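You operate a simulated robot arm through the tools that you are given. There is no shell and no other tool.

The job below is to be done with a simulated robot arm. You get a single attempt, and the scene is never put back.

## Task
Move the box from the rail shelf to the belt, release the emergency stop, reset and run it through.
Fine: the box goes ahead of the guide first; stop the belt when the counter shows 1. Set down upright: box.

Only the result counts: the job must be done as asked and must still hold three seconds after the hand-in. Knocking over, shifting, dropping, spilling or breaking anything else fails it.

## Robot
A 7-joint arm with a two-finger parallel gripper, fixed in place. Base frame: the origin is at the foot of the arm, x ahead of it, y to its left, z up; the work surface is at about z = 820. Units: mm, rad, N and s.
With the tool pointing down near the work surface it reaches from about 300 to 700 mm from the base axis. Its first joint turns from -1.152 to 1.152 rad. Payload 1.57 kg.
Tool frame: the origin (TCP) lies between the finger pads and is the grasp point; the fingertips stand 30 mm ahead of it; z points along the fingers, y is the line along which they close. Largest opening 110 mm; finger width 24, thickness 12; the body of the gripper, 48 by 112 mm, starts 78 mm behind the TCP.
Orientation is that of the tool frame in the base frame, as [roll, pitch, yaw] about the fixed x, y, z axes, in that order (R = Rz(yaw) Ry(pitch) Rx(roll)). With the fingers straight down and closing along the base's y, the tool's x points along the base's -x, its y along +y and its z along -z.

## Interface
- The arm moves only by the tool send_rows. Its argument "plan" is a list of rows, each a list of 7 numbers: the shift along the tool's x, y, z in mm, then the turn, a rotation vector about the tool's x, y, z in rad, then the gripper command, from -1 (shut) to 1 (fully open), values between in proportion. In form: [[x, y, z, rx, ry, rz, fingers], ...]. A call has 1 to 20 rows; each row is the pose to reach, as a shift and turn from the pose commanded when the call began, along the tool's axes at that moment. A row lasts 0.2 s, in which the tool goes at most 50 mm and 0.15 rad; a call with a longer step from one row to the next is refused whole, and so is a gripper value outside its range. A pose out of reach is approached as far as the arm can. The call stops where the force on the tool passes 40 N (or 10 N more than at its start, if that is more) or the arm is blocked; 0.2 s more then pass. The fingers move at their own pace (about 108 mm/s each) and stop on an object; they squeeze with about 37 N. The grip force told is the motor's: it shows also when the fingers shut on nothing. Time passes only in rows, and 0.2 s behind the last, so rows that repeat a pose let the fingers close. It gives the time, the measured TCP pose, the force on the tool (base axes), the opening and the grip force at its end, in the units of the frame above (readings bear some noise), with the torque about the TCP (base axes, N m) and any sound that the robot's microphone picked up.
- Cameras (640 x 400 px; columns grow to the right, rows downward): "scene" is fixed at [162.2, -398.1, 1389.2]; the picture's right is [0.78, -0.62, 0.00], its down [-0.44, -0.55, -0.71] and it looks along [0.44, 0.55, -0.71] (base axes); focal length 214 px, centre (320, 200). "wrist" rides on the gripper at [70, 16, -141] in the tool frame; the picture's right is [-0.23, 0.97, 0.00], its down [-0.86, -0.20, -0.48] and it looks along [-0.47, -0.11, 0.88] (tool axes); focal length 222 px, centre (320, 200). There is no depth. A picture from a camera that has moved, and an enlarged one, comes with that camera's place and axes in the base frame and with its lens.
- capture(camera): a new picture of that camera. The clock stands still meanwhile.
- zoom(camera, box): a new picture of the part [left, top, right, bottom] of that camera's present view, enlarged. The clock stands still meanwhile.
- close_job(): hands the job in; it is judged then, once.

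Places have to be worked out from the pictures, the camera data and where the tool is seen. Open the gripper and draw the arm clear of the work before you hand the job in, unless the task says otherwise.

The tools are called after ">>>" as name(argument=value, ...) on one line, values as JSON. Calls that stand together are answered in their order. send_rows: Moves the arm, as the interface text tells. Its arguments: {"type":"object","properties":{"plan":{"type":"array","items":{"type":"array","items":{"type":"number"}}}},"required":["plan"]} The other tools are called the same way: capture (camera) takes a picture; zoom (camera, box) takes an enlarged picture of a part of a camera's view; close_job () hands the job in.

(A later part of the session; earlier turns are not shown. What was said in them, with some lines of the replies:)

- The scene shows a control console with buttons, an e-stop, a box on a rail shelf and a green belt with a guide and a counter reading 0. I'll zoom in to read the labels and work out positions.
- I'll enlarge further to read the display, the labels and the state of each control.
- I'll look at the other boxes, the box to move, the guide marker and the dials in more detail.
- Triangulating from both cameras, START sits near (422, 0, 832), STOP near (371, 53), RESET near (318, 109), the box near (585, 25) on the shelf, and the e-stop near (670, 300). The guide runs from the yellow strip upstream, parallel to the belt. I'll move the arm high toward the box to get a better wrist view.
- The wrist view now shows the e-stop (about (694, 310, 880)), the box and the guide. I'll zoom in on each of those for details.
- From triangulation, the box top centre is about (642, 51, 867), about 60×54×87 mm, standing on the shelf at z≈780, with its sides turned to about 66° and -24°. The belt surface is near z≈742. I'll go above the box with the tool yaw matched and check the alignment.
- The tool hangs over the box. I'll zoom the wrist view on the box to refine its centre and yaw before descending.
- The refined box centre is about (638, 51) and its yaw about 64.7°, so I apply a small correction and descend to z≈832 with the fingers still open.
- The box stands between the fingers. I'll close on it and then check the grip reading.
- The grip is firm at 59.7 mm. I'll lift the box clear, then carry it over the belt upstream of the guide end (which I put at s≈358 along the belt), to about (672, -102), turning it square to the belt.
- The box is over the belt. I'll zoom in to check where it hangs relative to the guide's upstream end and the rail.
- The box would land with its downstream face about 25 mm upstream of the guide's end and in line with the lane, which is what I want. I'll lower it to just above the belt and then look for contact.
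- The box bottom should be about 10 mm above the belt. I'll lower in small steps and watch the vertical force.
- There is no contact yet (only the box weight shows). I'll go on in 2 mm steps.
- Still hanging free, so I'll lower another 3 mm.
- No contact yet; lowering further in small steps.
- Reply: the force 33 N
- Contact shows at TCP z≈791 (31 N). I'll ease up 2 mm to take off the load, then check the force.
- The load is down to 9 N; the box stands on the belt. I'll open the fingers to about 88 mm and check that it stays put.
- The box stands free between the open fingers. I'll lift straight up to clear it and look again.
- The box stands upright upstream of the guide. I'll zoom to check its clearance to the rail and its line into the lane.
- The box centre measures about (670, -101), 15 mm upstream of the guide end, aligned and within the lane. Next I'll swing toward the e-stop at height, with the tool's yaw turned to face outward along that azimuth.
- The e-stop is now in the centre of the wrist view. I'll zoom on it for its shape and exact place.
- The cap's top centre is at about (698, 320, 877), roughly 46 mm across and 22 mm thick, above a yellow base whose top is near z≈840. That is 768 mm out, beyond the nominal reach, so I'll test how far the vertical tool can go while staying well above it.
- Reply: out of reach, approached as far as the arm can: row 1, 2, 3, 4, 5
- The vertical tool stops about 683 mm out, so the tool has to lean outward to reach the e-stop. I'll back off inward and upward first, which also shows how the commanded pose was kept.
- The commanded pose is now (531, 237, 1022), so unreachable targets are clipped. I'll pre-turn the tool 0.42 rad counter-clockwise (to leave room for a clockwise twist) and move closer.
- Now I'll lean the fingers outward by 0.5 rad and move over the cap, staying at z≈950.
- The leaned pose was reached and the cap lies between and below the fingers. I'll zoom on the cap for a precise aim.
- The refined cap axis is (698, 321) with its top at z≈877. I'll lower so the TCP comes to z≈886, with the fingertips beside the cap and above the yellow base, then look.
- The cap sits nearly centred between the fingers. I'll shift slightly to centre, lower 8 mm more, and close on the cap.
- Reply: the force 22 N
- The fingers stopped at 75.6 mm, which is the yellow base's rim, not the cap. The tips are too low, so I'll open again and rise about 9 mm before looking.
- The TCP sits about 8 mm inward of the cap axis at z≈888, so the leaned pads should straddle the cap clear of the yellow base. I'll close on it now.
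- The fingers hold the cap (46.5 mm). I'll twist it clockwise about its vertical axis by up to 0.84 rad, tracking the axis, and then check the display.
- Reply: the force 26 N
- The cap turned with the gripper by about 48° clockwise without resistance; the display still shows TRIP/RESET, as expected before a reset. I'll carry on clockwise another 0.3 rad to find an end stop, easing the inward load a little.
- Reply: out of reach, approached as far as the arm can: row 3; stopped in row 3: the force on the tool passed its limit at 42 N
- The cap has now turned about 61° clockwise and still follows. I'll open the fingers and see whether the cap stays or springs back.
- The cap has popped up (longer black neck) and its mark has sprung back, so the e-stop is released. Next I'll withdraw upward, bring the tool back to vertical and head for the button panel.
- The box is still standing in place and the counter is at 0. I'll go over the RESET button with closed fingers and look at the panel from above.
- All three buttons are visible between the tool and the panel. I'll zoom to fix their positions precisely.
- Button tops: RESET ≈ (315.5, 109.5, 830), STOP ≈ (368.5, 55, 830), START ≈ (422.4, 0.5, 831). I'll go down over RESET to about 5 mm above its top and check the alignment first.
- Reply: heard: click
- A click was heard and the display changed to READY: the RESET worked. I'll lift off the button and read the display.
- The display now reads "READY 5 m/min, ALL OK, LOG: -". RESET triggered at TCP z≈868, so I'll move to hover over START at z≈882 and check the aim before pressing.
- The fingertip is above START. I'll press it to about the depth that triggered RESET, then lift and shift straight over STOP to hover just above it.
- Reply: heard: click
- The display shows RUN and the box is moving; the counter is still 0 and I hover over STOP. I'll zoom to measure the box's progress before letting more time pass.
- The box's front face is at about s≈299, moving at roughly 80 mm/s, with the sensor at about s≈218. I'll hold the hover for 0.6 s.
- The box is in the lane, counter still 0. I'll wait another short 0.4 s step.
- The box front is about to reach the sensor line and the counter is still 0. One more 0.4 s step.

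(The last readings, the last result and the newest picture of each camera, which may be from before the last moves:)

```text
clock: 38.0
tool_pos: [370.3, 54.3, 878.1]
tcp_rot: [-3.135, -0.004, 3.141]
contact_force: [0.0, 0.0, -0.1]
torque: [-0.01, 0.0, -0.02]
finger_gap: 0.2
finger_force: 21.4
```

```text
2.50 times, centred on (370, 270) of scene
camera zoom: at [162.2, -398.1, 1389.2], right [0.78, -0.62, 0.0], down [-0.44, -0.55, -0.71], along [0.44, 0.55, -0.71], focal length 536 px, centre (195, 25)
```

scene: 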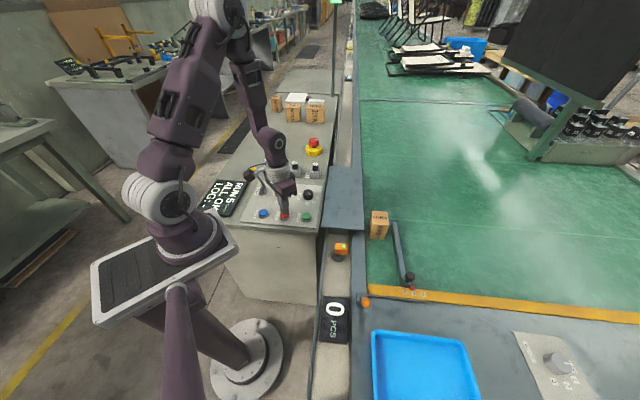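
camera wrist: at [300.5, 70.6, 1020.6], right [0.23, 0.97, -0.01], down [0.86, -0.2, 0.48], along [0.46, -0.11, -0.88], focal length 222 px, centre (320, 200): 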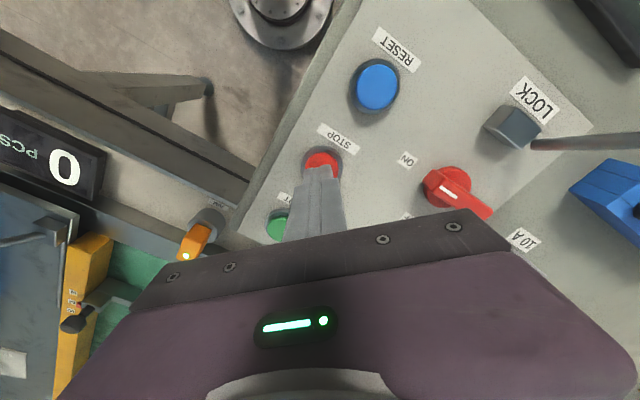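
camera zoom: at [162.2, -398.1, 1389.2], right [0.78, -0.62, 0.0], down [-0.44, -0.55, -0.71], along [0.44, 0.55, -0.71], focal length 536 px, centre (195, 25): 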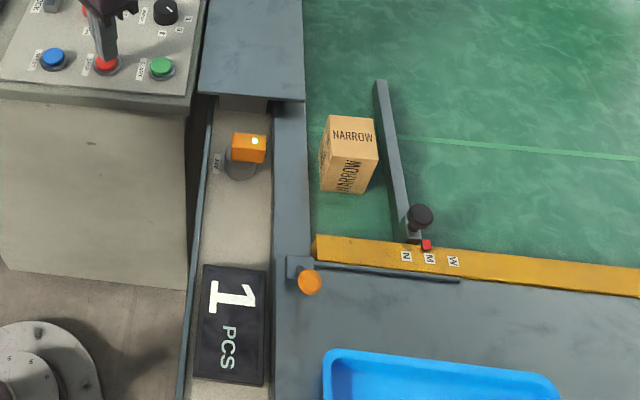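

The counter shows 1, so I press STOP immediately.

>>> send_rows(plan=[[0, 0, 13, 0, 0, 0, -1]])

>>> zoom(camera="scene", box=[310, 190, 430, 350])

>>> zoom(camera="scene", box=[190, 165, 330, 235])

```text
clock: 38.4
tool_pos: [369.0, 55.0, 865.7]
tcp_rot: [-3.135, -0.004, 3.14]
contact_force: [-0.6, 0.2, 15.0]
torque: [0.02, 0.03, 0.06]
finger_gap: 0.0
finger_force: 21.1
heard: click
```

```text
2.50 times, centred on (370, 270) of scene
camera zoom: at [162.0, -398.1, 1389.2], right [0.78, -0.62, 0.0], down [-0.44, -0.55, -0.71], along [0.44, 0.55, -0.71], focal length 536 px, centre (195, 25)
```

zoom: 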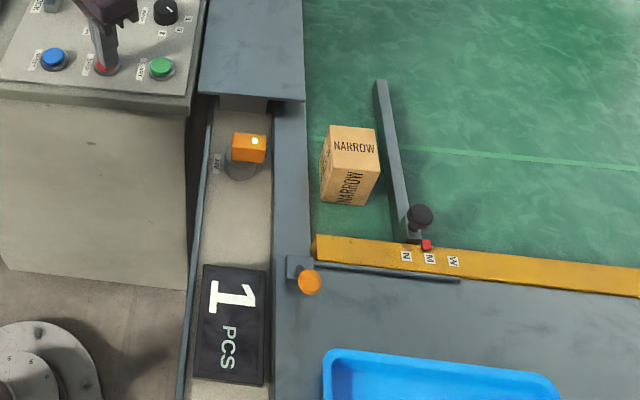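

```text
4.57 times, centred on (260, 200) of scene
camera zoom: at [162.0, -398.1, 1389.2], right [0.78, -0.62, 0.0], down [-0.44, -0.55, -0.71], along [0.44, 0.55, -0.71], focal length 980 px, centre (594, 200)
```

zoom: 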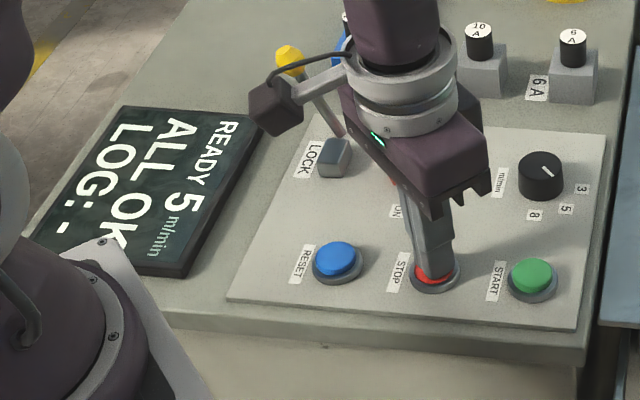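

The display is back to READY, the counter shows 1 and the box stands upright in the lane. I'll lift straight off STOP, rise well clear and open the gripper.

>>> send_rows(plan=[[0, 0, -15, 0, 0, 0, -1], [0, 0, -45, 0, 0, 0, -1], [0, 0, -90, 0, 0, 0, -1], [0, 0, -135, 0, 0, 0, -0.5], [0, 0, -180, 0, 0, 0, 0.3], [0, 0, -225, 0, 0, 0, 1], [0, 0, -270, 0, 0, 0, 1], [0, 0, -300, 0, 0, 0, 1], [0, 0, -300, 0, 0, 0, 1]])

>>> capture(camera="scene")

>>> zoom(camera="scene", box=[310, 190, 430, 350])

>>> zoom(camera="scene", box=[190, 120, 350, 235])

```text
clock: 40.4
tool_pos: [371.3, 57.2, 1164.9]
tcp_rot: [-3.136, -0.004, -3.14]
contact_force: [-0.3, 0.4, 0.2]
torque: [0.03, 0.01, 0.05]
finger_gap: 110.1
finger_force: 0.1
```

```text
taken
```

scene: 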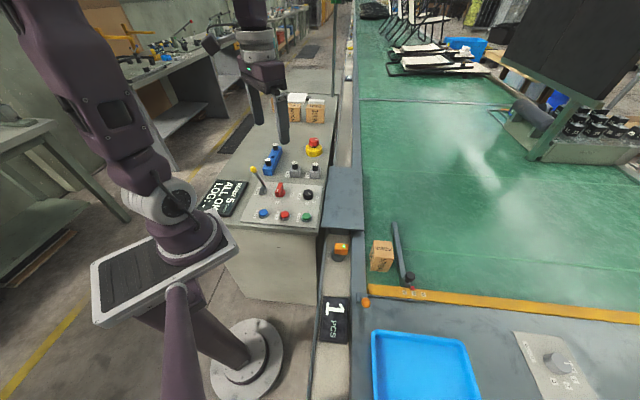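

```text
2.50 times, centred on (370, 270) of scene
camera zoom: at [162.2, -398.1, 1389.2], right [0.78, -0.62, 0.0], down [-0.44, -0.55, -0.71], along [0.44, 0.55, -0.71], focal length 536 px, centre (195, 25)
```

zoom: 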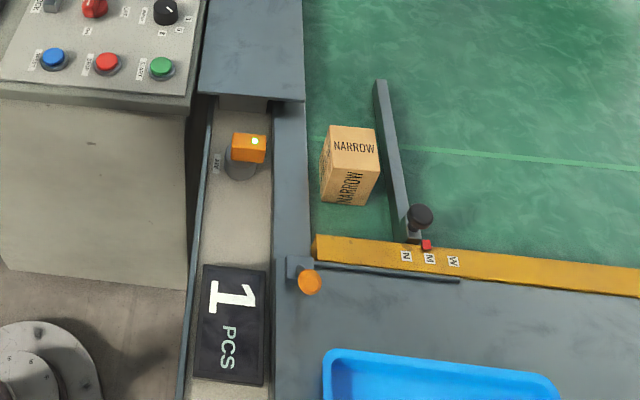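

```text
3.48 times, centred on (270, 178) of scene
camera zoom: at [162.2, -398.1, 1389.2], right [0.78, -0.62, 0.0], down [-0.44, -0.55, -0.71], along [0.44, 0.55, -0.71], focal length 746 px, centre (494, 278)
```

zoom: 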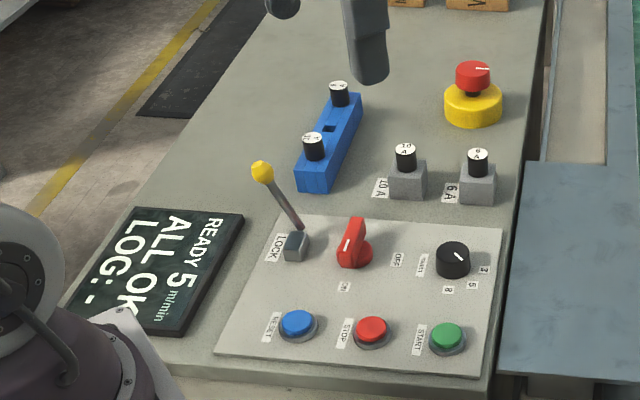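

The e-stop is popped out, the display reads READY / ALL OK, the counter shows 1, the belt is still and the box stands upright in the lane. The arm is clear with the gripper open, so I'll hand the job in.

>>> close_job()

```text
The job is handed in.
```

I moved the box to the belt, released the emergency stop, reset and ran the belt, and pressed STOP once the counter showed 1. The job is handed in. At the last check the belt was still, the box was upright in the guide lane, and the display read "READY / ALL OK".

- **Box:** I set it down upright on the belt, about 15 mm ahead of the guide's upstream end, before touching any controls.
- **Emergency stop:** I turned the cap about 61° clockwise. It popped up and its mark sprang back when I let go.
- **Running:** RESET, START and STOP each clicked and changed the display. STOP was pressed within about 0.4 s of the counter being seen at 1.
- **Where the box stopped:** It is past the sensor but still inside the guide lane, because the belt stops on the first count.
- **Guide setting:** I left the guide at M although the box is labelled NARROW, since you didn't ask to change it. The box passed without trouble.
- **Contact:** On the first try at the emergency stop, the fingers closed on the yellow base instead of the cap. I opened them and raised the gripper; nothing shifted that I could see.
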